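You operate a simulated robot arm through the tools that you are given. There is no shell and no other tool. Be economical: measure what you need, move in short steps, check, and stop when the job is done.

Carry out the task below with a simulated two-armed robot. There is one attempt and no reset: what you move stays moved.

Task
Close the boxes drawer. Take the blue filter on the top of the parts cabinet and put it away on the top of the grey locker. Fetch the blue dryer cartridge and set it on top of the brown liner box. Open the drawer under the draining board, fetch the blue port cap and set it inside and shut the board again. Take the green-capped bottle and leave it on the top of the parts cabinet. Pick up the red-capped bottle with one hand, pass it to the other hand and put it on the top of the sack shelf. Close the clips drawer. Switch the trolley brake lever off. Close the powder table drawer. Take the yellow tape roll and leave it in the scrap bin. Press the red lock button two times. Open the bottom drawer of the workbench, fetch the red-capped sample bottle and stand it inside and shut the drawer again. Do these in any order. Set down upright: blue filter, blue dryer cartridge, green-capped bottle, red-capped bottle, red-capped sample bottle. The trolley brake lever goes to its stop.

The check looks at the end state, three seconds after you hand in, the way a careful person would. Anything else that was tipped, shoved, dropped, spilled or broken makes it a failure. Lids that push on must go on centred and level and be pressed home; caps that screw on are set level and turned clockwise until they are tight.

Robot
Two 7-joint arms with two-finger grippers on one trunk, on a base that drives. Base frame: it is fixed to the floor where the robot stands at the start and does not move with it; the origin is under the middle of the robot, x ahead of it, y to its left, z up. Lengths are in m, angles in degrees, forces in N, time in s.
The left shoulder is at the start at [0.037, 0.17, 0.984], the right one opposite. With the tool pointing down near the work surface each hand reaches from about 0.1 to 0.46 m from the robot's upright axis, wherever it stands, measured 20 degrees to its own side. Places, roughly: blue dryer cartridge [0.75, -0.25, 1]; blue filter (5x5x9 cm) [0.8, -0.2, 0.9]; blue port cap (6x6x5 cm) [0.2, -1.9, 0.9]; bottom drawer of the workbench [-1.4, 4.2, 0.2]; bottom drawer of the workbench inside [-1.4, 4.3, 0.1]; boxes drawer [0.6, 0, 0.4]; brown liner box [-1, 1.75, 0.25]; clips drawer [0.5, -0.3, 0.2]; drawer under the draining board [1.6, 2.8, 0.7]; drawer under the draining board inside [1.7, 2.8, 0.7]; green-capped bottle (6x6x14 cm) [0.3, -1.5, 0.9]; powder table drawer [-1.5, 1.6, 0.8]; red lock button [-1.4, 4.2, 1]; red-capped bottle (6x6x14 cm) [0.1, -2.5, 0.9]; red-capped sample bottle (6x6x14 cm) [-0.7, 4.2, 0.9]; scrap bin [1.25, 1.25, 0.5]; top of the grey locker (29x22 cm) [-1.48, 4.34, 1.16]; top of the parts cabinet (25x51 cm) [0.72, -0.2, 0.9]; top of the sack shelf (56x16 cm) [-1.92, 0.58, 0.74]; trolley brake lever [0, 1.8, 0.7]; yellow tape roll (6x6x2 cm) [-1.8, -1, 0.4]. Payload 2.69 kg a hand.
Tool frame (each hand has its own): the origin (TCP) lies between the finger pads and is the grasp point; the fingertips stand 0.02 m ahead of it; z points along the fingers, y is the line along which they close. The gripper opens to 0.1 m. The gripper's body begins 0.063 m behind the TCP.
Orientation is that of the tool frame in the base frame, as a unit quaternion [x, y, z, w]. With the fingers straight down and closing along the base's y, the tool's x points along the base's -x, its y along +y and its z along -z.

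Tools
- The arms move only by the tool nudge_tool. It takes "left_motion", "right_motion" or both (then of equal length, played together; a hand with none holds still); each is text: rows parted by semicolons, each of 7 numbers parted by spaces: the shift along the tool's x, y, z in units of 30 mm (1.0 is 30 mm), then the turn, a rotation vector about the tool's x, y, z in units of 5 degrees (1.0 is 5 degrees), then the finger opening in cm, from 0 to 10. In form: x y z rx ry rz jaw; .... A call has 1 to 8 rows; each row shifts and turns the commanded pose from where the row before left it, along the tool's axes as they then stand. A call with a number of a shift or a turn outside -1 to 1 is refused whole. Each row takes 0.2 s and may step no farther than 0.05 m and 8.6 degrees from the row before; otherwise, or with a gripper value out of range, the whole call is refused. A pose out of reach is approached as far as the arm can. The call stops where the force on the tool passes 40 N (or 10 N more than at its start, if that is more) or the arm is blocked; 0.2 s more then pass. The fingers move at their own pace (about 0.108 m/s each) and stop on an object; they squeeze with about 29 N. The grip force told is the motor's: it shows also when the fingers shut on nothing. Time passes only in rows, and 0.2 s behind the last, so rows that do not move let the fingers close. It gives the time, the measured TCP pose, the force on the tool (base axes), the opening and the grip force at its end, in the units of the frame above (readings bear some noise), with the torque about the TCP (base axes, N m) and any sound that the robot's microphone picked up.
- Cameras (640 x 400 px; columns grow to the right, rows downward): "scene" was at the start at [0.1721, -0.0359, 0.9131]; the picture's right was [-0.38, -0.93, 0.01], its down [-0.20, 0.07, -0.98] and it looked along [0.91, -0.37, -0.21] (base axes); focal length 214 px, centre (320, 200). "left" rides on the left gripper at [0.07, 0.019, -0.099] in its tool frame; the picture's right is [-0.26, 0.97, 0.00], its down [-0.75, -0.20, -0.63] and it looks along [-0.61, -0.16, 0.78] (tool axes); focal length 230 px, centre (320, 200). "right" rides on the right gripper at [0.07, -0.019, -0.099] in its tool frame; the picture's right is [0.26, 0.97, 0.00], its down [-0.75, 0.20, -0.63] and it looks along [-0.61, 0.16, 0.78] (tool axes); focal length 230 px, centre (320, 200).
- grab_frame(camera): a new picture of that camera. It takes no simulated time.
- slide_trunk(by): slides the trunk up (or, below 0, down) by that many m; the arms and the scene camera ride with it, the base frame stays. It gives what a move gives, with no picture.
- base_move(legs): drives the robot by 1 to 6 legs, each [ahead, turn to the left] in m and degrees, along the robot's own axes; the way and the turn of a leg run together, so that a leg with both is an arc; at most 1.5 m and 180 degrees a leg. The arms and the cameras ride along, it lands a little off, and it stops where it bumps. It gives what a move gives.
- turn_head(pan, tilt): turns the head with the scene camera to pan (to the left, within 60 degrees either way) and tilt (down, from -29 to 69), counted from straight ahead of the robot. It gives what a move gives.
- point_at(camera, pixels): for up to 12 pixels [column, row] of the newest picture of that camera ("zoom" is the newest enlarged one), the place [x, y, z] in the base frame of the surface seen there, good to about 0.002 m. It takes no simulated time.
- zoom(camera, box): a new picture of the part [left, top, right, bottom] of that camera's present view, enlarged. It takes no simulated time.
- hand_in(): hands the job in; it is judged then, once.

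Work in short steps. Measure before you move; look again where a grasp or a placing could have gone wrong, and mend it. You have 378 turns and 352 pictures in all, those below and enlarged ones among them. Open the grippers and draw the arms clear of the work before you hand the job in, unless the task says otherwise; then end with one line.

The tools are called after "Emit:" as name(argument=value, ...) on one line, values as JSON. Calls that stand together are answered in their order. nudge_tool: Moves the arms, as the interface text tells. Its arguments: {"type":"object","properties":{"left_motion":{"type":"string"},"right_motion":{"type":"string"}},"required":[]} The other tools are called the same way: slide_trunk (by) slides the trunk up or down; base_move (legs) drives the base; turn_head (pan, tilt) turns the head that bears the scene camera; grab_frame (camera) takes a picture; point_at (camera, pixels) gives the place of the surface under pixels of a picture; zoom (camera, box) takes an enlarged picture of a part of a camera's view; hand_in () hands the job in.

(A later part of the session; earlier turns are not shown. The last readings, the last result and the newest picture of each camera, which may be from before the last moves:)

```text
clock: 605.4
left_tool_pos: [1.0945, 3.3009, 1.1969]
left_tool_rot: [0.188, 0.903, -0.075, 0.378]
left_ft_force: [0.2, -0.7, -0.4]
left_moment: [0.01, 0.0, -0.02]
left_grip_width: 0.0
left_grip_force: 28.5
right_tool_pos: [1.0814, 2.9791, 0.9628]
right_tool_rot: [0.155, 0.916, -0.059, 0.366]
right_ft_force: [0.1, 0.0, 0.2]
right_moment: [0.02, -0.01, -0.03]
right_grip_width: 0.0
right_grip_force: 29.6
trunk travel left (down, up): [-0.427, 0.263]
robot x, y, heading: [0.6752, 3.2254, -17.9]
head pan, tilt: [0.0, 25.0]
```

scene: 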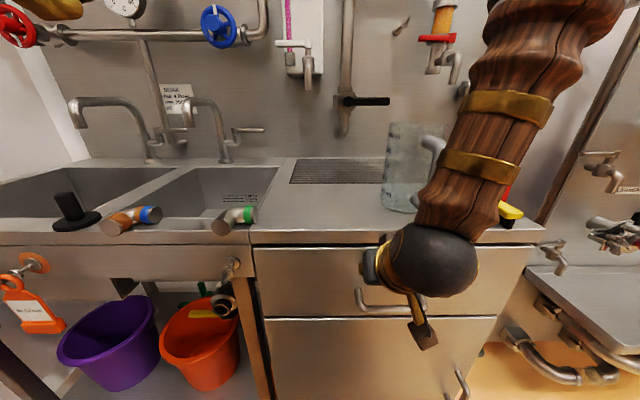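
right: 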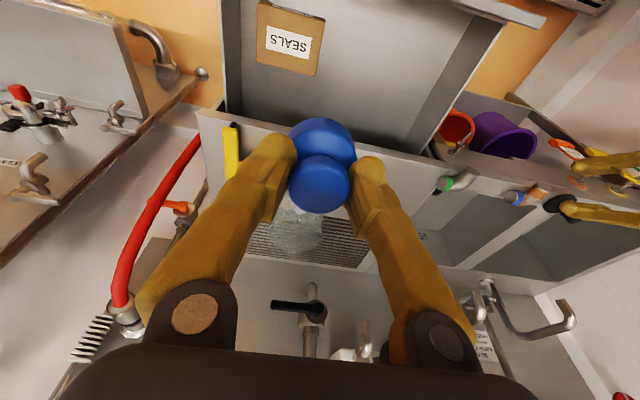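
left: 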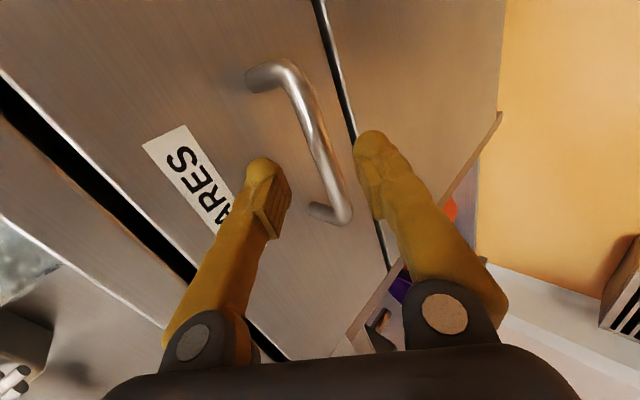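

Emit:
base_move(legs=[[0, -92], [0.98, 0], [0, 18], [1.5, 0], [0.1, 0]])

Emit:
nudge_tool(left_motion="-0.6 0 0.4 0 0 0 0;-0.6 0 0.4 0 0 0 0;0 0 0 0 0 0 0", right_motion="-0.6 0 0.4 0 0 0 0;-0.6 0 0.4 0 0 0 0;0 0 0 0 0 0 0")

Emit:
base_move(legs=[[0, -80]])

Emit:
turn_head(pan=0, tilt=28)

Emit:
grab_frame(camera="scene")

```text
clock: 607.4
left_tool_pos: [1.0842, 3.1495, 1.2005]
left_tool_rot: [0.322, 0.87, -0.157, 0.34]
left_ft_force: [-1.0, 0.6, 0.3]
left_moment: [-0.07, -0.04, 0.01]
left_grip_width: 0.0
left_grip_force: 29.2
right_tool_pos: [0.9333, 2.8656, 0.9786]
right_tool_rot: [0.323, 0.864, -0.133, 0.363]
right_ft_force: [-0.7, 1.1, -0.4]
right_moment: [-0.01, -0.01, -0.02]
right_grip_width: 0.0
right_grip_force: 29.0
trunk travel left (down, up): [-0.427, 0.263]
robot x, y, heading: [0.6747, 3.2234, -39.5]
head pan, tilt: [0.0, 25.0]
stopped in leg 1: the robot was blocked; the commanded pose is now the measured one
```

```text
clock: 608.2
left_tool_pos: [1.1017, 3.1253, 1.2139]
left_tool_rot: [0.34, 0.856, -0.153, 0.358]
left_ft_force: [0.1, -0.2, 0.4]
left_moment: [0.0, 0.03, 0.04]
left_grip_width: 0.0002
left_grip_force: 28.9
right_tool_pos: [0.9667, 2.8369, 0.9862]
right_tool_rot: [0.324, 0.864, -0.132, 0.363]
right_ft_force: [-0.1, -0.1, -0.3]
right_moment: [-0.03, 0.0, -0.01]
right_grip_width: 0.0001
right_grip_force: 30.0
trunk travel left (down, up): [-0.427, 0.263]
robot x, y, heading: [0.6719, 3.2224, -39.7]
head pan, tilt: [0.0, 25.0]
```

```text
clock: 608.9
left_tool_pos: [1.077, 3.1496, 1.2102]
left_tool_rot: [0.335, 0.862, -0.151, 0.349]
left_ft_force: [-0.2, 1.2, 0.9]
left_moment: [-0.01, -0.02, -0.01]
left_grip_width: 0.0
left_grip_force: 28.3
right_tool_pos: [0.9397, 2.8583, 1.0032]
right_tool_rot: [0.32, 0.857, -0.139, 0.378]
right_ft_force: [-0.9, 0.8, -0.4]
right_moment: [-0.04, -0.02, -0.05]
right_grip_width: 0.0001
right_grip_force: 30.1
trunk travel left (down, up): [-0.427, 0.263]
robot x, y, heading: [0.6736, 3.2251, -39.5]
head pan, tilt: [0.0, 25.0]
stopped in leg 1: the robot was blocked; the commanded pose is now the measured one
```

```text
clock: 609.6
left_tool_pos: [1.0785, 3.1448, 1.2076]
left_tool_rot: [0.336, 0.862, -0.15, 0.349]
left_ft_force: [0.1, -0.2, -0.5]
left_moment: [0.01, 0.02, 0.0]
left_grip_width: 0.0
left_grip_force: 28.0
right_tool_pos: [0.942, 2.8538, 1.0018]
right_tool_rot: [0.322, 0.858, -0.139, 0.376]
right_ft_force: [0.2, 0.2, -0.1]
right_moment: [-0.02, -0.03, -0.01]
right_grip_width: 0.0001
right_grip_force: 29.2
trunk travel left (down, up): [-0.427, 0.263]
robot x, y, heading: [0.6774, 3.223, -39.8]
head pan, tilt: [0.0, 28.0]
```

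```text
148 pictures are left
```

scene: 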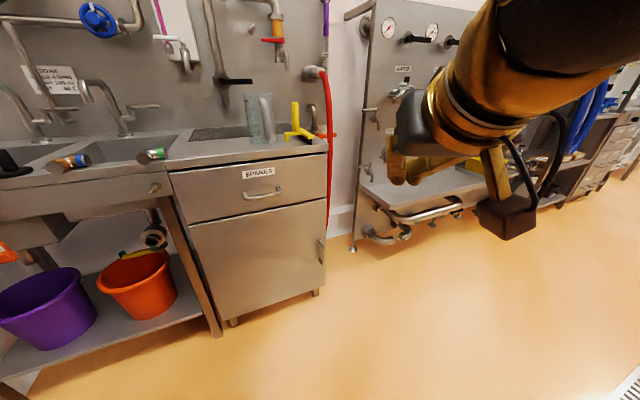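

My rear left corner meets the oven unit. Move forward a bit first, then turn.

Emit:
base_move(legs=[[0.2, -15], [0.15, -20], [0, -35]])

Emit:
base_move(legs=[[0.3, 0], [0, -20], [0.5, 0]])

Emit:
grab_frame(camera="scene")

```text
clock: 614.0
left_tool_pos: [0.9355, 2.5405, 1.22]
left_tool_rot: [0.769, 0.503, -0.335, 0.21]
left_ft_force: [0.1, 0.4, 0.4]
left_moment: [0.02, 0.02, -0.03]
left_grip_width: 0.0
left_grip_force: 29.3
right_tool_pos: [0.6149, 2.5681, 1.0027]
right_tool_rot: [0.758, 0.516, -0.33, 0.226]
right_ft_force: [0.3, -0.2, 0.3]
right_moment: [0.0, 0.03, 0.01]
right_grip_width: 0.0003
right_grip_force: 29.8
trunk travel left (down, up): [-0.427, 0.263]
robot x, y, heading: [0.8788, 2.9447, -109.8]
head pan, tilt: [0.0, 28.0]
```

```text
clock: 619.7
left_tool_pos: [0.3754, 1.8989, 1.2283]
left_tool_rot: [0.848, 0.359, -0.361, 0.145]
left_ft_force: [-0.7, -0.3, -0.2]
left_moment: [-0.01, -0.02, -0.03]
left_grip_width: 0.0
left_grip_force: 28.9
right_tool_pos: [0.0873, 2.0391, 1.0081]
right_tool_rot: [0.834, 0.372, -0.371, 0.169]
right_ft_force: [0.4, 0.5, -0.3]
right_moment: [0.03, -0.02, 0.01]
right_grip_width: 0.0002
right_grip_force: 29.4
trunk travel left (down, up): [-0.427, 0.263]
robot x, y, heading: [0.4555, 2.2866, -130.4]
head pan, tilt: [0.0, 28.0]
```

```text
147 pictures are left
```

scene: 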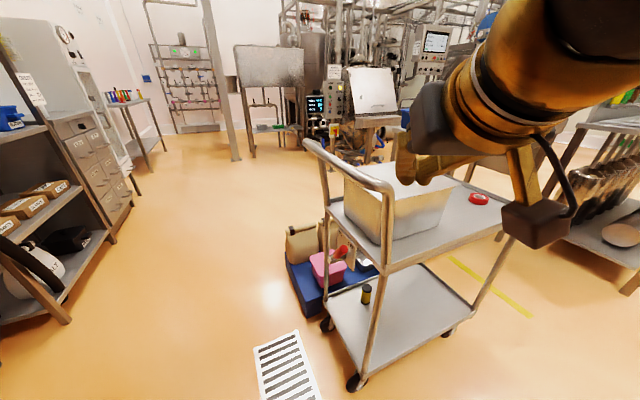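

Right hand is over the trolley; turn left away from it and go south.

Emit:
base_move(legs=[[0, 36], [1.45, 0]])

Emit:
base_move(legs=[[0, -84]])

Emit:
turn_head(pan=10, tilt=25)

Emit:
grab_frame(camera="scene")

```text
clock: 628.5
left_tool_pos: [0.516, 0.5083, 1.2279]
left_tool_rot: [0.687, 0.62, -0.295, 0.238]
left_ft_force: [0.6, 0.3, -0.7]
left_moment: [-0.01, -0.03, 0.01]
left_grip_width: 0.0001
left_grip_force: 29.2
right_tool_pos: [0.1989, 0.458, 1.0152]
right_tool_rot: [0.673, 0.612, -0.305, 0.282]
right_ft_force: [0.1, -0.2, 0.3]
right_moment: [-0.02, -0.02, 0.0]
right_grip_width: 0.0002
right_grip_force: 29.7
trunk travel left (down, up): [-0.427, 0.263]
robot x, y, heading: [0.3476, 0.8602, -94.3]
head pan, tilt: [0.0, 28.0]
```

```text
clock: 632.6
left_tool_pos: [0.0308, 0.6528, 1.2359]
left_tool_rot: [0.928, 0.014, -0.373, -0.013]
left_ft_force: [0.4, -0.3, -0.1]
left_moment: [-0.02, -0.04, 0.01]
left_grip_width: 0.0002
left_grip_force: 29.1
right_tool_pos: [-0.0595, 0.9588, 1.024]
right_tool_rot: [0.905, 0.013, -0.426, 0.011]
right_ft_force: [0.8, -0.2, 0.7]
right_moment: [0.02, 0.0, -0.01]
right_grip_width: 0.0002
right_grip_force: 29.7
trunk travel left (down, up): [-0.427, 0.263]
robot x, y, heading: [0.3472, 0.8555, -176.9]
head pan, tilt: [0.0, 28.0]
```

```text
clock: 633.3
left_tool_pos: [0.0424, 0.653, 1.2365]
left_tool_rot: [0.931, 0.026, -0.363, -0.023]
left_ft_force: [0.2, 0.8, -0.2]
left_moment: [-0.01, -0.01, 0.0]
left_grip_width: 0.0002
left_grip_force: 28.7
right_tool_pos: [-0.062, 0.9488, 1.0399]
right_tool_rot: [0.89, 0.006, -0.455, 0.023]
right_ft_force: [0.8, -0.6, -0.2]
right_moment: [0.06, 0.0, -0.06]
right_grip_width: 0.0
right_grip_force: 29.7
trunk travel left (down, up): [-0.427, 0.263]
robot x, y, heading: [0.3476, 0.855, -176.6]
head pan, tilt: [10.0, 25.0]
```

```text
146 pictures are left
```

scene: 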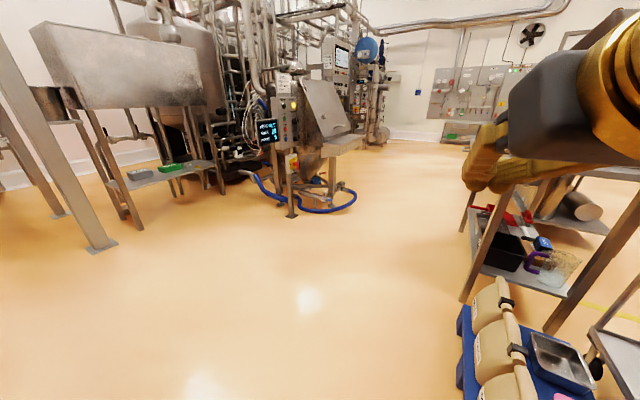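

Emit:
zoom(camera="scene", box=[220, 40, 420, 220])

Emit:
point_at(camera="scene", pixels=[[345, 142], [325, 105], [350, 150], [310, 140], [292, 215], [320, 212], [357, 195], [160, 175], [105, 245], [275, 195], [465, 295], [330, 160]])

```text
2.22 times, centred on (320, 130) of scene
```

zoom: 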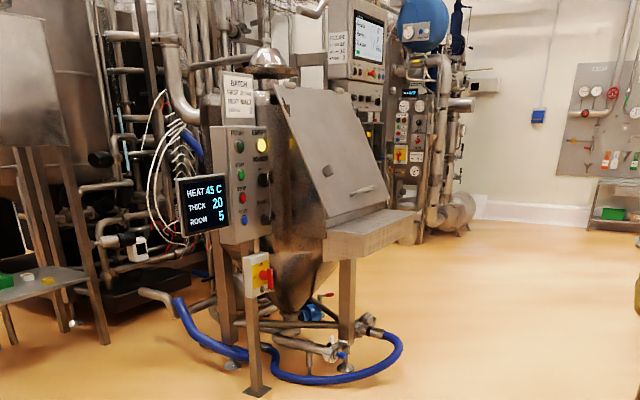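

```text
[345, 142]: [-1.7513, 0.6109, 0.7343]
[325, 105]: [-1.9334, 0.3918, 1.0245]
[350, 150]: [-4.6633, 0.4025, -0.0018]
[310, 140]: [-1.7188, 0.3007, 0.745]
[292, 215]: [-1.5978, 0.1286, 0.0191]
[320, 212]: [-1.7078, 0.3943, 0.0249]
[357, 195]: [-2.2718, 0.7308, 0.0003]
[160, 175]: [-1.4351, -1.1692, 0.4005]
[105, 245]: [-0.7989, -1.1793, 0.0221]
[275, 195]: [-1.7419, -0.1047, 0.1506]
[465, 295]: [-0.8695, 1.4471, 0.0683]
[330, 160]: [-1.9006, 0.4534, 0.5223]
```

The sack shelf is the ledge at (-1.75,0.61,0.74). First the powder drawer: drive west, then face the table.

Emit:
base_move(legs=[[1.35, 0], [0, -80]])

Emit:
turn_head(pan=15, tilt=25)

Emit:
grab_frame(camera="scene")

```text
clock: 643.4
left_tool_pos: [-1.2304, 1.048, 1.2435]
left_tool_rot: [0.726, -0.58, -0.279, -0.243]
left_ft_force: [-0.2, -0.5, -0.5]
left_moment: [-0.02, -0.01, 0.01]
left_grip_width: 0.0
left_grip_force: 28.9
right_tool_pos: [-0.9598, 1.2081, 1.0306]
right_tool_rot: [0.701, -0.566, -0.34, -0.269]
right_ft_force: [-0.6, -0.2, 0.7]
right_moment: [0.02, -0.02, 0.0]
right_grip_width: 0.0001
right_grip_force: 29.4
trunk travel left (down, up): [-0.427, 0.263]
robot x, y, heading: [-0.9769, 0.7861, 104.0]
head pan, tilt: [10.0, 25.0]
```

```text
clock: 644.0
left_tool_pos: [-1.2268, 1.0368, 1.2425]
left_tool_rot: [0.736, -0.574, -0.264, -0.244]
left_ft_force: [0.4, -0.5, -0.7]
left_moment: [0.0, 0.01, -0.01]
left_grip_width: 0.0
left_grip_force: 29.1
right_tool_pos: [-0.9697, 1.2073, 1.0471]
right_tool_rot: [0.685, -0.563, -0.37, -0.278]
right_ft_force: [-0.2, -0.7, 0.3]
right_moment: [0.0, 0.01, 0.01]
right_grip_width: 0.0
right_grip_force: 29.6
trunk travel left (down, up): [-0.427, 0.263]
robot x, y, heading: [-0.9819, 0.7901, 103.8]
head pan, tilt: [15.0, 25.0]
```

```text
144 pictures are left
```

scene: 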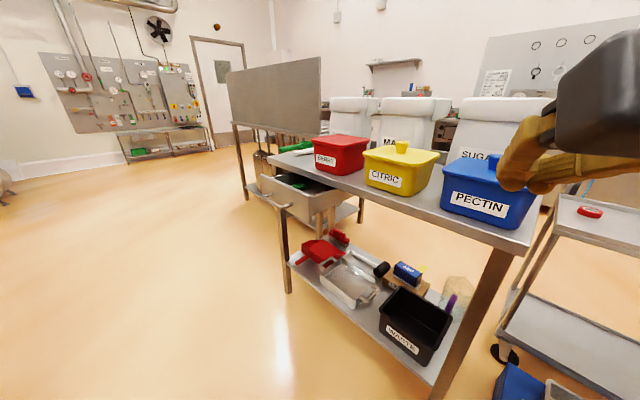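

Drawer at (290,195). Measure it.

Emit:
zoom(camera="scene", box=[230, 150, 370, 260])

Emit:
point_at(camera="scene", pixels=[[266, 182], [308, 220], [285, 200], [268, 200], [278, 208], [290, 206], [300, 230], [340, 190], [310, 180], [285, 280], [270, 155], [330, 180]])

```text
3.64 times, centred on (300, 205) of scene
```

zoom: 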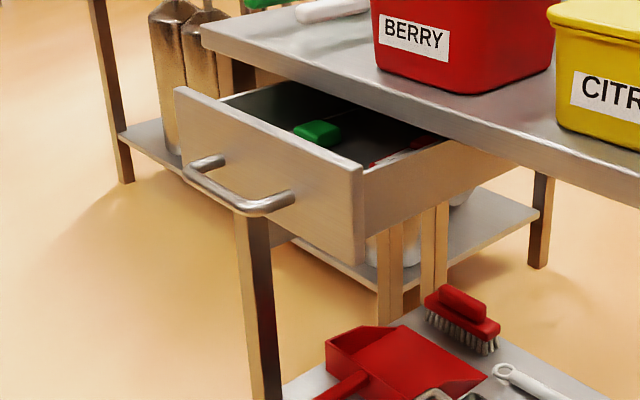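

```text
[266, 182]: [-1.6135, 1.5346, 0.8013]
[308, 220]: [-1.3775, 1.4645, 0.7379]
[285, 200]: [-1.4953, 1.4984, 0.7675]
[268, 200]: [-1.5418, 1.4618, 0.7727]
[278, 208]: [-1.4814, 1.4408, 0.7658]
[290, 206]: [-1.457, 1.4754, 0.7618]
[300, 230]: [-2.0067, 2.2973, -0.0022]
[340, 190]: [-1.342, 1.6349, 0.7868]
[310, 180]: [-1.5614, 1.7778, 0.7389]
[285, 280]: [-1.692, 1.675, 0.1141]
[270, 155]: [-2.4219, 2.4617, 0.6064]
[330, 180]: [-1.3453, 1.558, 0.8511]
```

Drawer face centre (-1.495,1.498,0.77), open ~10 cm. Drive to a spot where the left hand faces it.

Emit:
base_move(legs=[[0, 55], [0.42, 0], [0, -85]])

Emit:
turn_head(pan=15, tilt=25)

Emit:
grab_frame(camera="scene")

```text
clock: 652.8
left_tool_pos: [-1.4628, 1.278, 1.2505]
left_tool_rot: [-0.554, 0.747, 0.207, 0.303]
left_ft_force: [-0.2, -0.7, 0.0]
left_moment: [-0.01, 0.01, 0.04]
left_grip_width: 0.0001
left_grip_force: 29.1
right_tool_pos: [-1.1539, 1.3014, 1.0356]
right_tool_rot: [-0.527, 0.726, 0.261, 0.356]
right_ft_force: [1.2, 0.6, -1.0]
right_moment: [-0.02, 0.01, 0.0]
right_grip_width: 0.0
right_grip_force: 29.4
trunk travel left (down, up): [-0.427, 0.263]
robot x, y, heading: [-1.3776, 0.9444, 74.4]
head pan, tilt: [15.0, 25.0]
```

```text
clock: 653.4
left_tool_pos: [-1.4635, 1.264, 1.2487]
left_tool_rot: [-0.562, 0.747, 0.194, 0.297]
left_ft_force: [-0.1, 0.2, 0.3]
left_moment: [0.0, -0.01, 0.04]
left_grip_width: 0.0
left_grip_force: 28.4
right_tool_pos: [-1.1628, 1.3061, 1.0523]
right_tool_rot: [-0.512, 0.72, 0.287, 0.37]
right_ft_force: [0.1, -0.9, 0.1]
right_moment: [0.01, 0.0, 0.03]
right_grip_width: 0.0
right_grip_force: 29.6
trunk travel left (down, up): [-0.427, 0.263]
robot x, y, heading: [-1.3788, 0.9439, 74.6]
head pan, tilt: [15.0, 25.0]
```

```text
142 pictures are left
```

scene: 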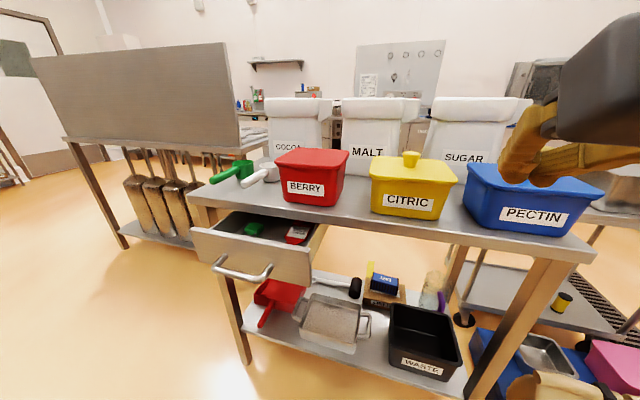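

Lower the left closed fingers to just in front of the drawer face, above its handle.

Emit:
nudge_tool(left_motion="0.425 0.28 0.985 0 0 0 0;0.425 0.28 0.985 0 0 0 0;0.425 0.28 0.985 0 0 0 0;0.425 0.28 0.985 0 0 0 0;0.425 0.28 0.985 0 0 0 0;0.425 0.28 0.985 0 0 0 0;0.425 0.28 0.985 0 0 0 0;0.425 0.28 0.985 0 0 0 0", right_motion="-0.7 0 -0.7 0 0 0 0;-0.7 0 -0.7 0 0 0 0;-0.7 0 -0.7 0 0 0 0;0 0 0 0 0 0 0;0 0 0 0 0 0 0;0 0 0 0 0 0 0;0 0 0 0 0 0 0;0 0 0 0 0 0 0")

Emit:
nudge_tool(left_motion="0.425 0.28 0.985 0 0 0 0;0.425 0.28 0.985 0 0 0 0;0.425 0.28 0.985 0 0 0 0;0.425 0.28 0.985 0 0 0 0;0 0 0 0 0 0 0")

Emit:
grab_frame(camera="left")

```text
clock: 655.2
left_tool_pos: [-1.4658, 1.4104, 1.0631]
left_tool_rot: [-0.55, 0.746, 0.211, 0.31]
left_ft_force: [0.0, 0.1, -0.4]
left_moment: [-0.01, 0.0, 0.0]
left_grip_width: 0.0
left_grip_force: 29.5
left hand out of reach, approached as far as the arm can: row 1, 2, 3, 4, 5
right_tool_pos: [-1.1671, 1.2951, 1.1284]
right_tool_rot: [-0.525, 0.725, 0.263, 0.359]
right_ft_force: [0.3, 0.6, -0.7]
right_moment: [0.02, 0.0, 0.03]
right_grip_width: 0.0001
right_grip_force: 29.1
right hand out of reach, approached as far as the arm can: row 1, 2
trunk travel left (down, up): [-0.427, 0.263]
robot x, y, heading: [-1.378, 0.9463, 74.6]
head pan, tilt: [15.0, 25.0]
```

```text
clock: 656.4
left_tool_pos: [-1.4833, 1.4645, 0.9428]
left_tool_rot: [-0.552, 0.745, 0.213, 0.31]
left_ft_force: [-0.1, -0.1, 0.5]
left_moment: [0.0, 0.03, 0.0]
left_grip_width: 0.0
left_grip_force: 28.5
right_tool_pos: [-1.1666, 1.2952, 1.1285]
right_tool_rot: [-0.525, 0.726, 0.263, 0.359]
right_ft_force: [-0.8, 0.0, 0.1]
right_moment: [0.0, -0.02, -0.03]
right_grip_width: 0.0
right_grip_force: 29.2
trunk travel left (down, up): [-0.427, 0.263]
robot x, y, heading: [-1.3761, 0.9464, 74.6]
head pan, tilt: [15.0, 25.0]
```

```text
141 pictures are left
```

left: 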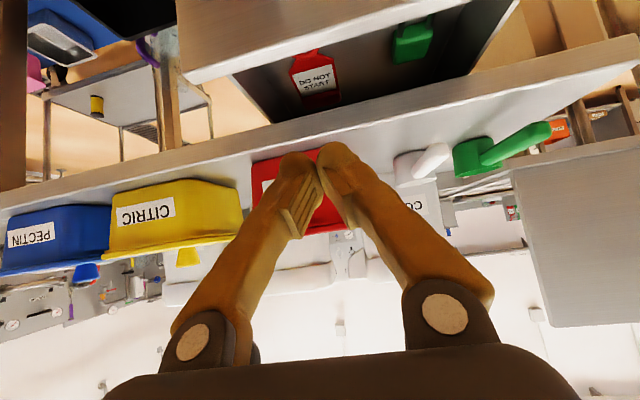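

Emit:
nudge_tool(left_motion="0.82 0.13 0.3 0 0 0 0;0.82 0.13 0.3 0 0 0 0;0.82 0.13 0.4 0 0 0 0;0.82 0.13 0.45 0 0 0 0;0.82 0.13 0.5 0 0 0 0;0 0 0 0 0 0 0")

Emit:
grab_frame(camera="left")

Emit:
grab_frame(camera="scene")

```text
clock: 657.8
left_tool_pos: [-1.5127, 1.4222, 0.8147]
left_tool_rot: [-0.552, 0.744, 0.213, 0.31]
left_ft_force: [0.1, 0.1, 0.0]
left_moment: [0.01, -0.02, 0.02]
left_grip_width: 0.0
left_grip_force: 28.7
right_tool_pos: [-1.1686, 1.2945, 1.1279]
right_tool_rot: [-0.525, 0.725, 0.263, 0.359]
right_ft_force: [0.4, -0.3, 0.6]
right_moment: [0.03, -0.02, -0.01]
right_grip_width: 0.0
right_grip_force: 29.9
trunk travel left (down, up): [-0.427, 0.263]
robot x, y, heading: [-1.3798, 0.9471, 74.4]
head pan, tilt: [15.0, 25.0]
```

```text
140 pictures are left
```

left: 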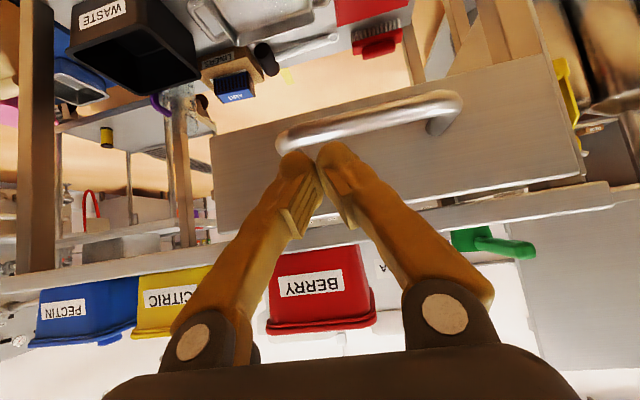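

```text
139 pictures are left
```

scene: 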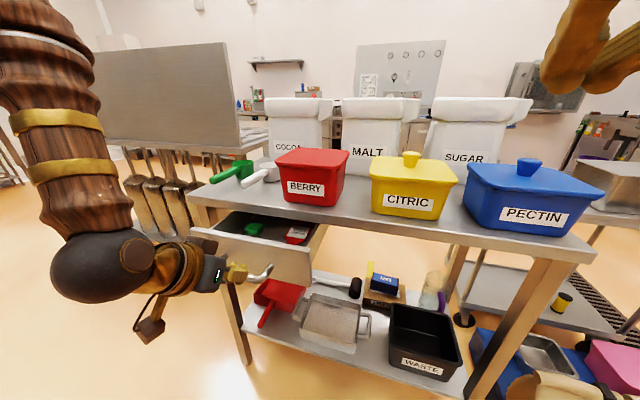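

Push forward.

Emit:
nudge_tool(left_motion="-0.5 0 0.49 0 0 0 0;-0.5 0 0.49 0 0 0 0;-0.5 0 0.49 0 0 0 0;-0.36 0 0.36 0 0 0 0;-0.36 0 0.36 0 0 0 0;-0.36 0 0.36 0 0 0 0;-0.36 0 0.36 0 0 0 0;-0.36 0 0.36 0 0 0 0")

Emit:
grab_frame(camera="scene")

```text
clock: 659.6
left_tool_pos: [-1.4707, 1.5545, 0.8126]
left_tool_rot: [-0.552, 0.745, 0.213, 0.309]
left_ft_force: [0.9, 0.5, -1.0]
left_moment: [-0.02, 0.01, -0.01]
left_grip_width: 0.0002
left_grip_force: 29.0
right_tool_pos: [-1.1675, 1.2962, 1.1281]
right_tool_rot: [-0.525, 0.725, 0.263, 0.359]
right_ft_force: [-0.2, 0.2, -0.6]
right_moment: [-0.02, 0.01, 0.01]
right_grip_width: 0.0
right_grip_force: 29.3
trunk travel left (down, up): [-0.427, 0.263]
robot x, y, heading: [-1.3787, 0.9478, 74.7]
head pan, tilt: [15.0, 25.0]
```

```text
138 pictures are left
```

scene: 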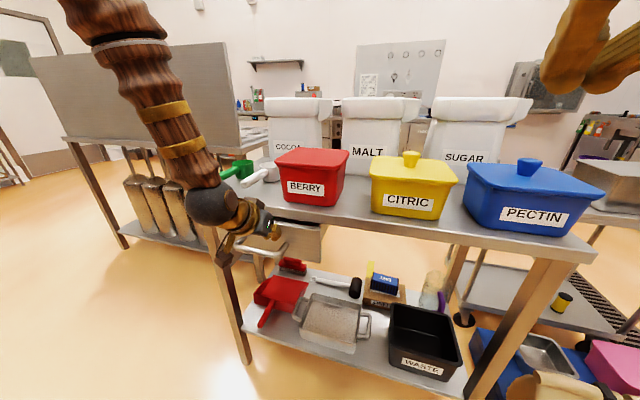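

Emit:
nudge_tool(left_motion="-0.3 0 0.3 0 0 0 0;-0.3 0 0.3 0 0 0 0;-0.3 0 0.3 0 0 0 0;-0.3 0 0.3 0 0 0 0;-0.3 0 0.3 0 0 0 0;-0.3 0 0.3 0 0 0 0")

Emit:
grab_frame(camera="scene")

```text
clock: 660.4
left_tool_pos: [-1.4652, 1.5713, 0.8139]
left_tool_rot: [-0.554, 0.746, 0.209, 0.306]
left_ft_force: [0.2, -0.9, 0.1]
left_moment: [0.03, 0.01, 0.02]
left_grip_width: 0.0
left_grip_force: 29.4
right_tool_pos: [-1.1769, 1.2891, 1.1301]
right_tool_rot: [-0.521, 0.728, 0.271, 0.354]
right_ft_force: [-0.6, -1.1, 0.5]
right_moment: [0.0, 0.02, -0.02]
right_grip_width: 0.0
right_grip_force: 28.7
trunk travel left (down, up): [-0.427, 0.263]
robot x, y, heading: [-1.3781, 0.9458, 74.7]
head pan, tilt: [15.0, 25.0]
stopped in row 4 (left hand): the force on the tool passed its limit at 43 N (the readings are from after the stop); the commanded pose is now the measured one
```

```text
137 pictures are left
```

scene: 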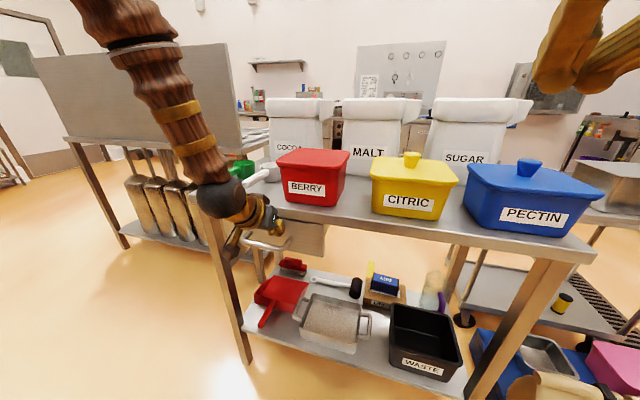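

Emit:
nudge_tool(left_motion="0.7 0 -0.7 0 0 0 0;0.7 0 -0.7 0 0 0 0;0.7 0 -0.7 0 0 0 0;0.7 0 -0.7 0 0 0 0;0 0.8 -1 0 0 0 0;0 0.8 -1 0 0 0 0")

Emit:
grab_frame(camera="scene")

Emit:
point_at(camera="scene", pixels=[[290, 240], [310, 240], [275, 245], [300, 225], [310, 213], [260, 240]])

```text
clock: 661.8
left_tool_pos: [-1.5632, 1.4318, 0.8581]
left_tool_rot: [-0.553, 0.745, 0.21, 0.307]
left_ft_force: [0.3, 0.0, 0.9]
left_moment: [-0.01, -0.01, -0.01]
left_grip_width: 0.0001
left_grip_force: 29.6
right_tool_pos: [-1.1778, 1.2912, 1.1297]
right_tool_rot: [-0.521, 0.728, 0.273, 0.352]
right_ft_force: [0.2, -0.4, -1.1]
right_moment: [-0.01, 0.04, 0.01]
right_grip_width: 0.0
right_grip_force: 29.7
trunk travel left (down, up): [-0.427, 0.263]
robot x, y, heading: [-1.3789, 0.9444, 74.6]
head pan, tilt: [15.0, 25.0]
```

```text
136 pictures are left
```

scene: 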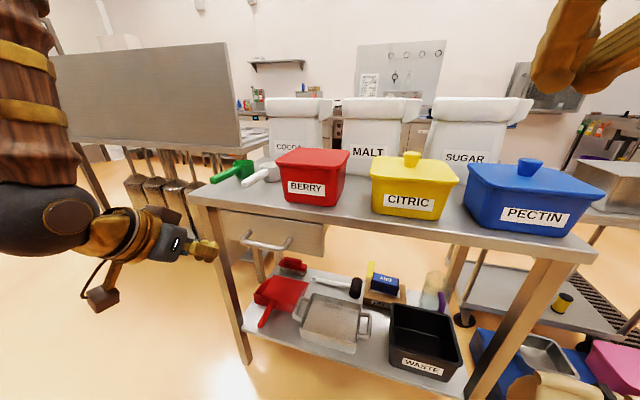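

```text
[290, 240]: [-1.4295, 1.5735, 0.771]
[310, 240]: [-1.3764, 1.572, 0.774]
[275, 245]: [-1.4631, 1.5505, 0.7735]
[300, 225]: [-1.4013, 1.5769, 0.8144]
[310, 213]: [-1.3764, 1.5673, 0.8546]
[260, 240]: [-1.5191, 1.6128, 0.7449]
```

Powder drawer closed. Raise the left hand, then drive to the far end of the south table for the red-capped bottle.

Emit:
nudge_tool(left_motion="-0.6 -0.4 -0.8 0 0 0 0;-0.6 -0.4 -0.8 0 0 0 0;-0.6 -0.4 -0.8 0 0 0 0;-0.6 -0.4 -0.8 0 0 0 0;-0.6 0 -0.6 0 0 0 0;-0.6 0 -0.2 0 0 0 0;-0.6 0 0 0 0 0 0")

Emit:
base_move(legs=[[0, -60], [0, -68]])

Emit:
base_move(legs=[[1.5, 0], [0.15, 0], [0, -36]])

```text
clock: 663.4
left_tool_pos: [-1.5159, 1.4274, 1.0329]
left_tool_rot: [-0.554, 0.746, 0.209, 0.305]
left_ft_force: [-0.5, 0.6, 0.0]
left_moment: [-0.02, -0.02, 0.03]
left_grip_width: 0.0002
left_grip_force: 30.0
right_tool_pos: [-1.1781, 1.2914, 1.1295]
right_tool_rot: [-0.521, 0.729, 0.273, 0.352]
right_ft_force: [0.0, -0.1, 1.2]
right_moment: [0.02, -0.01, 0.0]
right_grip_width: 0.0001
right_grip_force: 29.1
trunk travel left (down, up): [-0.427, 0.263]
robot x, y, heading: [-1.3756, 0.9469, 74.7]
head pan, tilt: [15.0, 25.0]
```

```text
clock: 669.5
left_tool_pos: [-0.908, 0.7788, 1.0342]
left_tool_rot: [0.412, 0.832, -0.178, 0.327]
left_ft_force: [-0.4, 0.7, -0.4]
left_moment: [-0.01, 0.02, -0.01]
left_grip_width: 0.0
left_grip_force: 28.8
right_tool_pos: [-1.2169, 0.5807, 1.1353]
right_tool_rot: [0.411, 0.797, -0.204, 0.392]
right_ft_force: [0.4, 1.3, -0.3]
right_moment: [0.0, -0.04, 0.0]
right_grip_width: 0.0
right_grip_force: 29.1
trunk travel left (down, up): [-0.427, 0.263]
robot x, y, heading: [-1.3722, 0.9537, -51.3]
head pan, tilt: [15.0, 25.0]
```

```text
clock: 679.6
left_tool_pos: [-0.0339, -0.723, 1.0433]
left_tool_rot: [0.637, 0.667, -0.276, 0.271]
left_ft_force: [-0.1, 0.0, -0.2]
left_moment: [-0.01, 0.0, -0.02]
left_grip_width: 0.0001
left_grip_force: 29.7
right_tool_pos: [-0.3945, -0.707, 1.1429]
right_tool_rot: [0.634, 0.636, -0.312, 0.309]
right_ft_force: [-0.8, 0.8, -0.2]
right_moment: [0.01, 0.0, -0.01]
right_grip_width: 0.0001
right_grip_force: 29.3
trunk travel left (down, up): [-0.427, 0.263]
robot x, y, heading: [-0.3113, -0.3228, -86.0]
head pan, tilt: [15.0, 25.0]
```

Emit:
nudge_tool(left_motion="-0.6 0 0.4 0 0 0 9;-0.6 0 0.4 0 0 0 9;0 0 0 0 0 0 9", right_motion="-0.6 -0.4 0.4 0 0 0 9;-0.6 -0.4 0.4 0 0 0 9;0 0 0 0 0 0 9")

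Emit:
base_move(legs=[[1.5, 0], [0.25, 0], [0, 68]])

Emit:
turn_head(pan=-5, tilt=20)

Emit:
grab_frame(camera="scene")

```text
clock: 680.4
left_tool_pos: [-0.0309, -0.7476, 1.0617]
left_tool_rot: [0.635, 0.664, -0.282, 0.276]
left_ft_force: [0.2, 0.7, -0.1]
left_moment: [0.0, -0.01, 0.02]
left_grip_width: 0.0904
left_grip_force: 0.0
right_tool_pos: [-0.4191, -0.7301, 1.1597]
right_tool_rot: [0.633, 0.635, -0.316, 0.31]
right_ft_force: [-0.6, 0.1, -0.4]
right_moment: [0.02, 0.01, 0.01]
right_grip_width: 0.0902
right_grip_force: 0.1
right hand out of reach, approached as far as the arm can: row 1
trunk travel left (down, up): [-0.427, 0.263]
robot x, y, heading: [-0.3141, -0.319, -85.9]
head pan, tilt: [15.0, 25.0]
```

```text
clock: 692.5
left_tool_pos: [0.2918, -2.0265, 1.0611]
left_tool_rot: [0.171, 0.903, -0.086, 0.385]
left_ft_force: [-0.6, 0.8, 0.1]
left_moment: [-0.01, -0.01, 0.01]
left_grip_width: 0.0899
left_grip_force: 0.1
right_tool_pos: [0.1192, -2.3727, 1.1615]
right_tool_rot: [0.184, 0.877, -0.096, 0.434]
right_ft_force: [-0.1, -0.6, -0.1]
right_moment: [-0.03, 0.03, 0.03]
right_grip_width: 0.0902
right_grip_force: 0.1
trunk travel left (down, up): [-0.427, 0.263]
robot x, y, heading: [-0.2158, -2.1132, -19.6]
head pan, tilt: [15.0, 25.0]
```

```text
clock: 693.4
left_tool_pos: [0.276, -2.0213, 1.0675]
left_tool_rot: [0.169, 0.9, -0.086, 0.392]
left_ft_force: [0.5, -0.3, -0.2]
left_moment: [0.03, 0.0, -0.02]
left_grip_width: 0.0902
left_grip_force: 0.0
right_tool_pos: [0.1065, -2.3663, 1.152]
right_tool_rot: [0.187, 0.883, -0.091, 0.421]
right_ft_force: [1.0, 0.0, -0.3]
right_moment: [0.04, 0.0, -0.01]
right_grip_width: 0.0901
right_grip_force: 0.1
trunk travel left (down, up): [-0.427, 0.263]
robot x, y, heading: [-0.2181, -2.1105, -20.1]
head pan, tilt: [-5.0, 20.0]
```

```text
135 pictures are left
```

scene: 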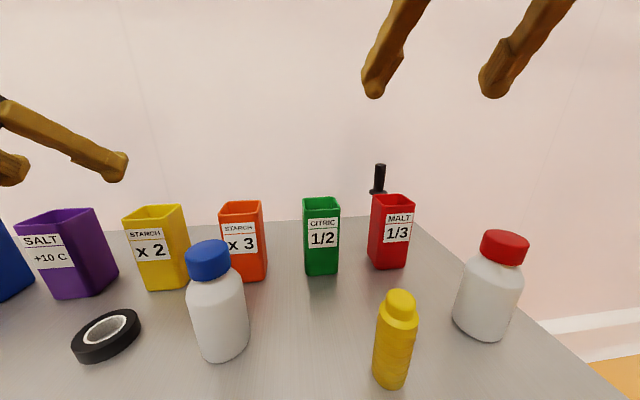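

Red-capped bottle at (490,285). Measure.

Emit:
point_at(camera="scene", pixels=[[503, 240], [503, 255], [492, 280], [488, 310], [475, 330], [396, 300], [392, 350], [390, 230], [320, 240]])

Emit:
grab_frame(camera="right")

```text
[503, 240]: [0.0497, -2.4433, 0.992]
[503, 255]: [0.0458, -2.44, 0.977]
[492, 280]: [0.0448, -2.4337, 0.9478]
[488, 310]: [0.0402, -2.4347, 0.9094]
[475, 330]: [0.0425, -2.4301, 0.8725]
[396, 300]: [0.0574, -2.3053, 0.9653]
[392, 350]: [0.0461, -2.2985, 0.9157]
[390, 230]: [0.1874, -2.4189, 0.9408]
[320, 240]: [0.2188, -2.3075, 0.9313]
```

```text
134 pictures are left
```

right: 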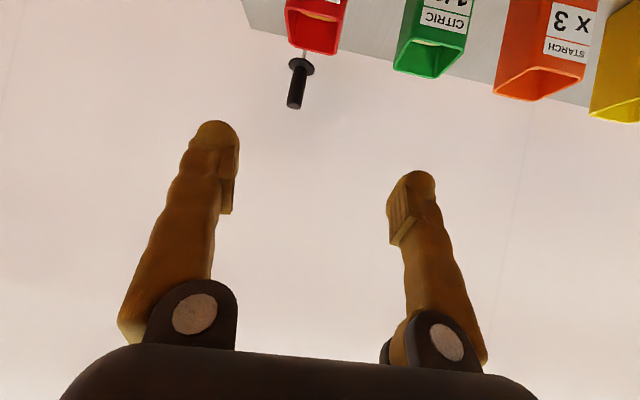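

Back up 0.12, then bring the right hand to the pre-grasp for the bottle at (0.053,-2.461).

Emit:
base_move(legs=[[-0.12, 0]])

Emit:
nudge_tool(right_motion="0.72 -0.66 0.86 0 0 0 9.5;0.72 -0.66 0.86 0 0 0 9.5;0.72 -0.66 0.86 0 0 0 9.5;0.72 -0.66 0.86 0 0 0 9.5;0.5 -0.5 0.6 0 0 0 9.5;0 0 0 0 0 0 9.5")

Emit:
grab_frame(camera="right")

Emit:
grab_frame(camera="scene")

```text
clock: 694.6
left_tool_pos: [0.1683, -1.983, 1.0647]
left_tool_rot: [0.17, 0.901, -0.087, 0.39]
left_ft_force: [0.6, 0.1, -0.7]
left_moment: [0.01, 0.03, -0.01]
left_grip_width: 0.09
left_grip_force: 0.3
right_tool_pos: [-0.0037, -2.3292, 1.1506]
right_tool_rot: [0.187, 0.883, -0.092, 0.421]
right_ft_force: [1.0, 0.2, -0.5]
right_moment: [0.01, 0.05, -0.01]
right_grip_width: 0.0901
right_grip_force: 0.0
trunk travel left (down, up): [-0.427, 0.263]
robot x, y, heading: [-0.329, -2.0719, -19.8]
head pan, tilt: [-5.0, 20.0]
```

```text
clock: 696.0
left_tool_pos: [0.1662, -1.979, 1.0833]
left_tool_rot: [0.168, 0.889, -0.089, 0.416]
left_ft_force: [-0.3, -0.4, 0.2]
left_moment: [0.03, 0.03, -0.02]
left_grip_width: 0.0901
left_grip_force: 0.1
right_tool_pos: [0.0053, -2.4179, 1.0117]
right_tool_rot: [0.186, 0.879, -0.093, 0.429]
right_ft_force: [-0.5, -0.1, -0.3]
right_moment: [0.0, -0.02, -0.04]
right_grip_width: 0.0949
right_grip_force: 0.1
right hand out of reach, approached as far as the arm can: row 1, 2, 3
trunk travel left (down, up): [-0.427, 0.263]
robot x, y, heading: [-0.3325, -2.0733, -19.8]
head pan, tilt: [-5.0, 20.0]
```

```text
133 pictures are left
```

right: 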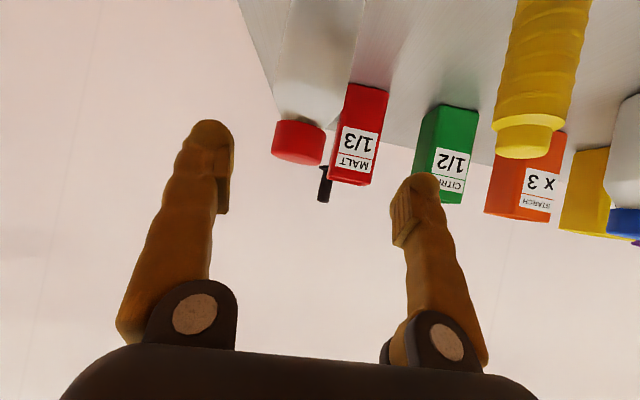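

```text
132 pictures are left
```

scene: 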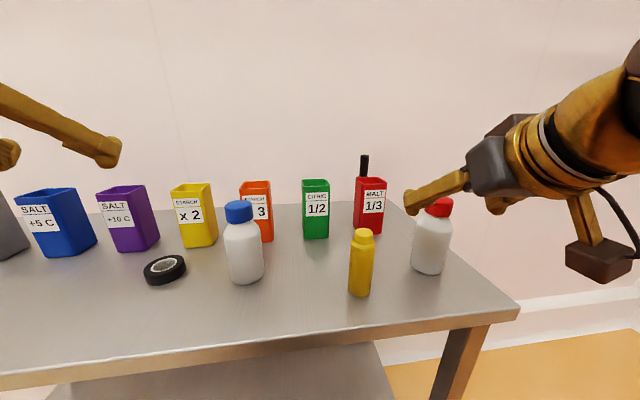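

Emit:
nudge_tool(right_motion="0.34 -0.22 0.7 0 0 0 9.5;0.34 -0.22 0.7 0 0 0 9.5;0.34 -0.22 0.7 0 0 0 9.5;0 0 0 0 0 0 9.5")

Emit:
grab_frame(camera="right")

```text
clock: 697.0
left_tool_pos: [0.1648, -1.9795, 1.0833]
left_tool_rot: [0.168, 0.889, -0.089, 0.416]
left_ft_force: [0.3, 0.6, 0.9]
left_moment: [-0.02, -0.02, 0.04]
left_grip_width: 0.09
left_grip_force: 0.2
right_tool_pos: [0.0248, -2.4491, 0.9508]
right_tool_rot: [0.187, 0.879, -0.093, 0.429]
right_ft_force: [0.2, -0.3, 0.1]
right_moment: [0.0, -0.03, -0.02]
right_grip_width: 0.0949
right_grip_force: 0.0
trunk travel left (down, up): [-0.427, 0.263]
robot x, y, heading: [-0.3289, -2.0786, -19.7]
head pan, tilt: [-5.0, 20.0]
```

```text
131 pictures are left
```

right: 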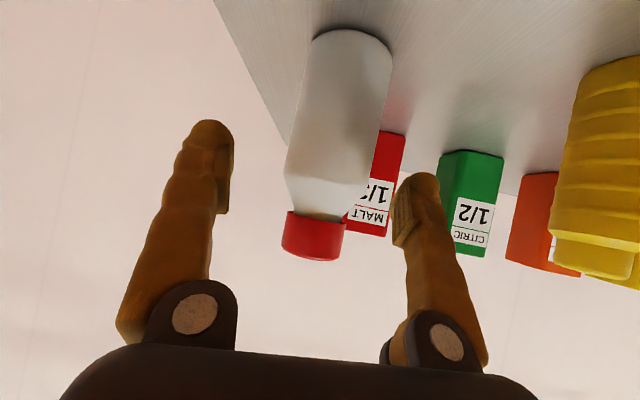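

Emit:
nudge_tool(right_motion="0.03 0.05 0.67 0 0 0 9.5;0.03 0.05 0.67 0 0 0 9.5;0 0 0 0 0 0 7;0 0 0 0 0 0 0;0 0 0 0 0 0 0;0 0 0 0 0 0 0")

Emit:
grab_frame(camera="right")

```text
clock: 698.4
left_tool_pos: [0.1661, -1.9792, 1.0834]
left_tool_rot: [0.168, 0.89, -0.089, 0.416]
left_ft_force: [0.8, -0.5, -0.7]
left_moment: [0.02, 0.01, -0.02]
left_grip_width: 0.0903
left_grip_force: 0.1
right_tool_pos: [0.0537, -2.4591, 0.9225]
right_tool_rot: [0.187, 0.878, -0.094, 0.43]
right_ft_force: [-0.2, 0.7, -0.1]
right_moment: [0.0, -0.04, 0.03]
right_grip_width: 0.0516
right_grip_force: 29.2
trunk travel left (down, up): [-0.427, 0.263]
robot x, y, heading: [-0.3298, -2.0696, -20.0]
head pan, tilt: [-5.0, 20.0]
```

```text
130 pictures are left
```

right: 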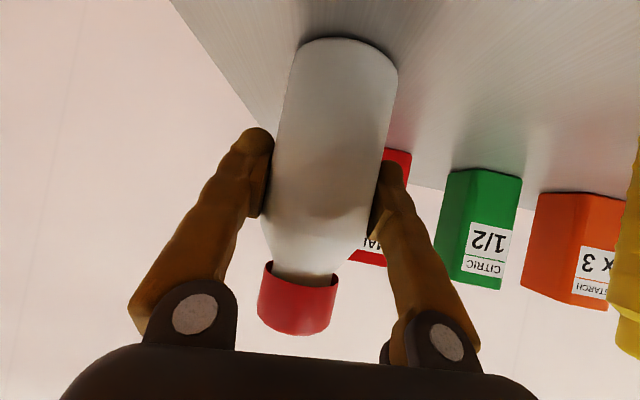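

Red bottle gripped in the right hand. Lift it and back off from the table.

Emit:
nudge_tool(right_motion="-0.789 0 -0.614 0 0 0 0;-0.789 0 -0.614 0 0 0 0;-0.789 0 -0.614 0 0 0 0;-0.789 0 -0.614 0 0 0 0;-0.789 0 -0.614 0 0 0 0;0 0 0 0 0 0 0")

Emit:
base_move(legs=[[-0.35, 0]])

Emit:
grab_frame(camera="scene")

```text
clock: 699.8
left_tool_pos: [0.1656, -1.9794, 1.0836]
left_tool_rot: [0.168, 0.889, -0.088, 0.416]
left_ft_force: [0.3, 0.2, -0.1]
left_moment: [-0.02, 0.0, -0.01]
left_grip_width: 0.0898
left_grip_force: 0.1
right_tool_pos: [0.0546, -2.4582, 1.0745]
right_tool_rot: [0.186, 0.879, -0.092, 0.429]
right_ft_force: [0.2, -0.1, -0.9]
right_moment: [0.0, 0.02, -0.01]
right_grip_width: 0.0519
right_grip_force: 29.4
trunk travel left (down, up): [-0.427, 0.263]
robot x, y, heading: [-0.329, -2.0729, -19.9]
head pan, tilt: [-5.0, 20.0]
```

```text
clock: 702.1
left_tool_pos: [-0.1691, -1.8564, 1.0839]
left_tool_rot: [0.165, 0.89, -0.087, 0.417]
left_ft_force: [0.0, 0.0, -0.7]
left_moment: [-0.01, -0.04, 0.0]
left_grip_width: 0.0901
left_grip_force: 0.0
right_tool_pos: [-0.2798, -2.3355, 1.0741]
right_tool_rot: [0.185, 0.879, -0.093, 0.43]
right_ft_force: [1.1, -0.8, -0.7]
right_moment: [0.01, 0.01, 0.01]
right_grip_width: 0.0516
right_grip_force: 29.4
trunk travel left (down, up): [-0.427, 0.263]
robot x, y, heading: [-0.6623, -1.9514, -19.7]
head pan, tilt: [-5.0, 20.0]
```

```text
129 pictures are left
```

scene: 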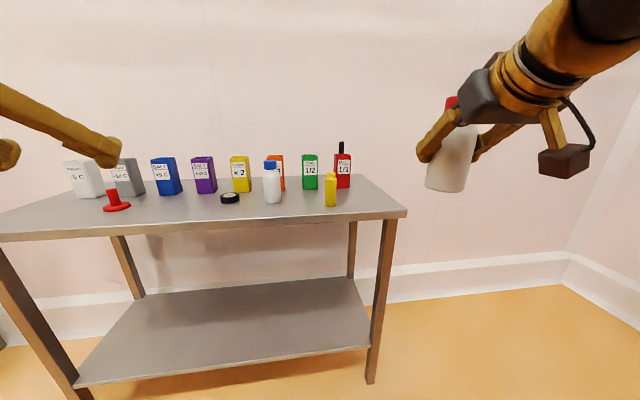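

Bring the bottle to the middle (right hand), while the left turns to point down above it.

Emit:
nudge_tool(right_motion="0.4 0.95 0.3 0 0 0 0;0.4 0.95 0.3 0 0 0 0;0.4 0.95 0.3 0 0 0 0;0.4 0.95 0.3 0 0 0 0;0.4 0.95 0.3 0 0 0 0;0.4 0.95 0.3 0 0 0 0;0.4 0.95 0.3 0 0 0 0;0.4 0.8 0.3 0 0 0 0", left_motion="-0.3 0 -0.3 0 1 0 8;-0.3 0 -0.3 0 1 0 8;-0.3 0 -0.3 0 1 0 8;-0.3 0 -0.3 0 1 0 8;-0.3 0 -0.3 0 1 0 8;0 0 -0.3 0 1 0 8;0 0 -0.3 0 1 0 8;0 0 -0.3 0 1 0 8")

Emit:
nudge_tool(left_motion="0 -0.5 -0.5 0 1 0 8;0 -0.5 -0.5 0 1 0 8;-0.5 -0.8 0 0 0 0 8;-0.5 -0.8 0 0 0 0 8;0 0 0 0 0 0 8")

Emit:
grab_frame(camera="scene")

Emit:
grab_frame(camera="left")

```text
clock: 704.1
left_tool_pos: [-0.211, -1.8468, 1.1503]
left_tool_rot: [0.194, 0.967, -0.055, 0.156]
left_ft_force: [-1.2, 0.5, 1.1]
left_moment: [0.0, -0.05, -0.01]
left_grip_width: 0.08
left_grip_force: 0.1
left hand out of reach, approached as far as the arm can: row 2, 3, 4
right_tool_pos: [-0.2081, -2.15, 0.989]
right_tool_rot: [0.241, 0.857, -0.084, 0.447]
right_ft_force: [-0.8, -0.3, -0.7]
right_moment: [-0.03, 0.02, 0.03]
right_grip_width: 0.0523
right_grip_force: 28.8
trunk travel left (down, up): [-0.427, 0.263]
robot x, y, heading: [-0.664, -1.9514, -19.6]
head pan, tilt: [-5.0, 20.0]
stopped in row 8 (right hand): the arm was blocked; the commanded pose is now the measured one
```

```text
clock: 705.3
left_tool_pos: [-0.1986, -1.9216, 1.1945]
left_tool_rot: [0.199, 0.975, -0.042, 0.091]
left_ft_force: [0.8, 0.7, 0.2]
left_moment: [0.01, 0.02, -0.02]
left_grip_width: 0.0799
left_grip_force: 0.0
left hand out of reach, approached as far as the arm can: row 1, 2
right_tool_pos: [-0.2043, -2.1495, 0.9906]
right_tool_rot: [0.24, 0.857, -0.08, 0.448]
right_ft_force: [0.9, 0.4, -0.6]
right_moment: [0.02, 0.02, -0.01]
right_grip_width: 0.0519
right_grip_force: 28.8
trunk travel left (down, up): [-0.427, 0.263]
robot x, y, heading: [-0.6647, -1.9526, -19.3]
head pan, tilt: [-5.0, 20.0]
```

```text
128 pictures are left
```

scene: 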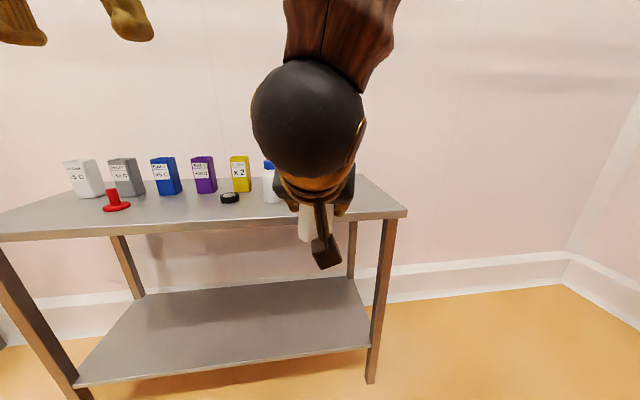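

```text
127 pictures are left
```

left: 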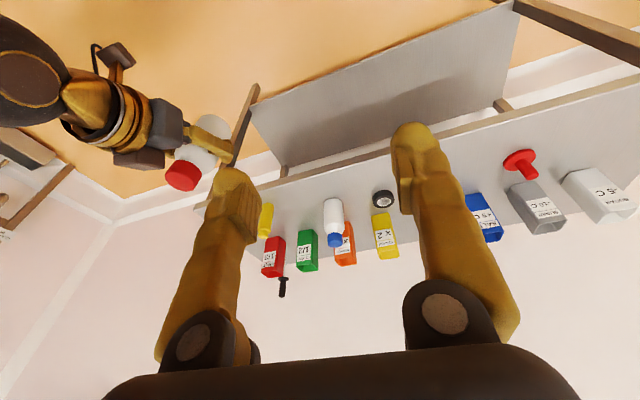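

Emit:
point_at(camera="left", pixels=[[182, 176], [172, 172], [195, 180], [200, 160], [215, 125], [205, 150]])

Emit:
zoom(camera="left", box=[100, 80, 280, 220])

```text
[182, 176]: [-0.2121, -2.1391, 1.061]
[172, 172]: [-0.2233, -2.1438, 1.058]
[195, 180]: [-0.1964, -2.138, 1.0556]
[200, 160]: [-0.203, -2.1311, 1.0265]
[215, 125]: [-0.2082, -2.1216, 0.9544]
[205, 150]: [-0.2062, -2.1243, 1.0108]
```

```text
2.86 times, centred on (190, 150) of left
```

zoom: 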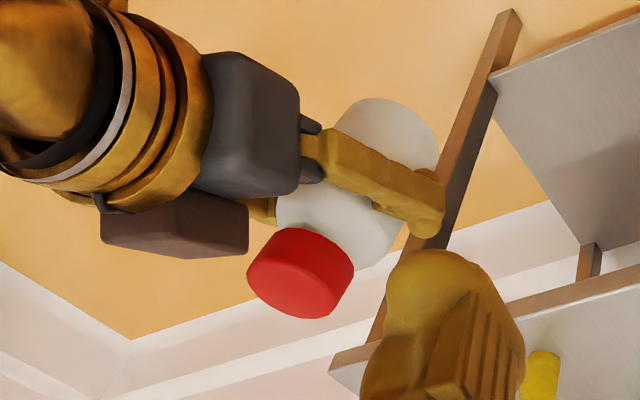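

Level the left hand and move it over the bottle's cap.

Emit:
nudge_tool(left_motion="0 -0.5 -0.3 0 1 0 7;-0.3 -0.9 0 0 1 0 7;-0.4 -0.9 0 0 0.3 0 7;-0.4 -0.9 0 0 0 0 7;-0.4 -0.9 0 0 0 0 7;-0.4 -0.9 0 0 0 0 7;0 0 0 0 0 0 7")

Emit:
grab_frame(camera="left")

```text
clock: 706.9
left_tool_pos: [-0.1877, -2.0101, 1.2137]
left_tool_rot: [0.205, 0.978, -0.027, 0.002]
left_ft_force: [-0.5, 0.3, 0.0]
left_moment: [-0.02, 0.0, 0.02]
left_grip_width: 0.0698
left_grip_force: 0.1
left hand out of reach, approached as far as the arm can: row 4, 5, 6
right_tool_pos: [-0.2042, -2.1505, 0.9906]
right_tool_rot: [0.24, 0.858, -0.081, 0.448]
right_ft_force: [0.0, 0.1, -0.2]
right_moment: [0.0, 0.04, 0.03]
right_grip_width: 0.0517
right_grip_force: 28.9
trunk travel left (down, up): [-0.427, 0.263]
robot x, y, heading: [-0.6619, -1.9529, -19.9]
head pan, tilt: [-5.0, 20.0]
```

```text
125 pictures are left
```

left: 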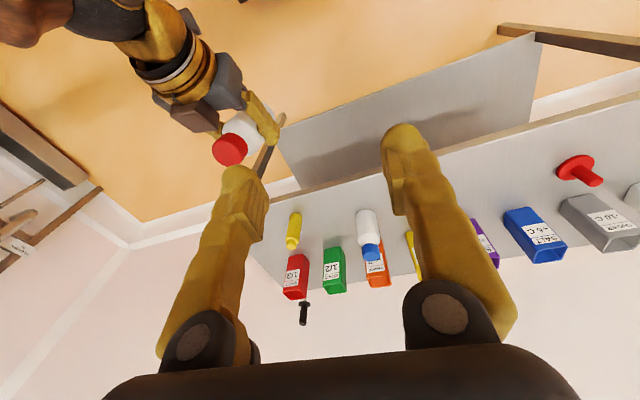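

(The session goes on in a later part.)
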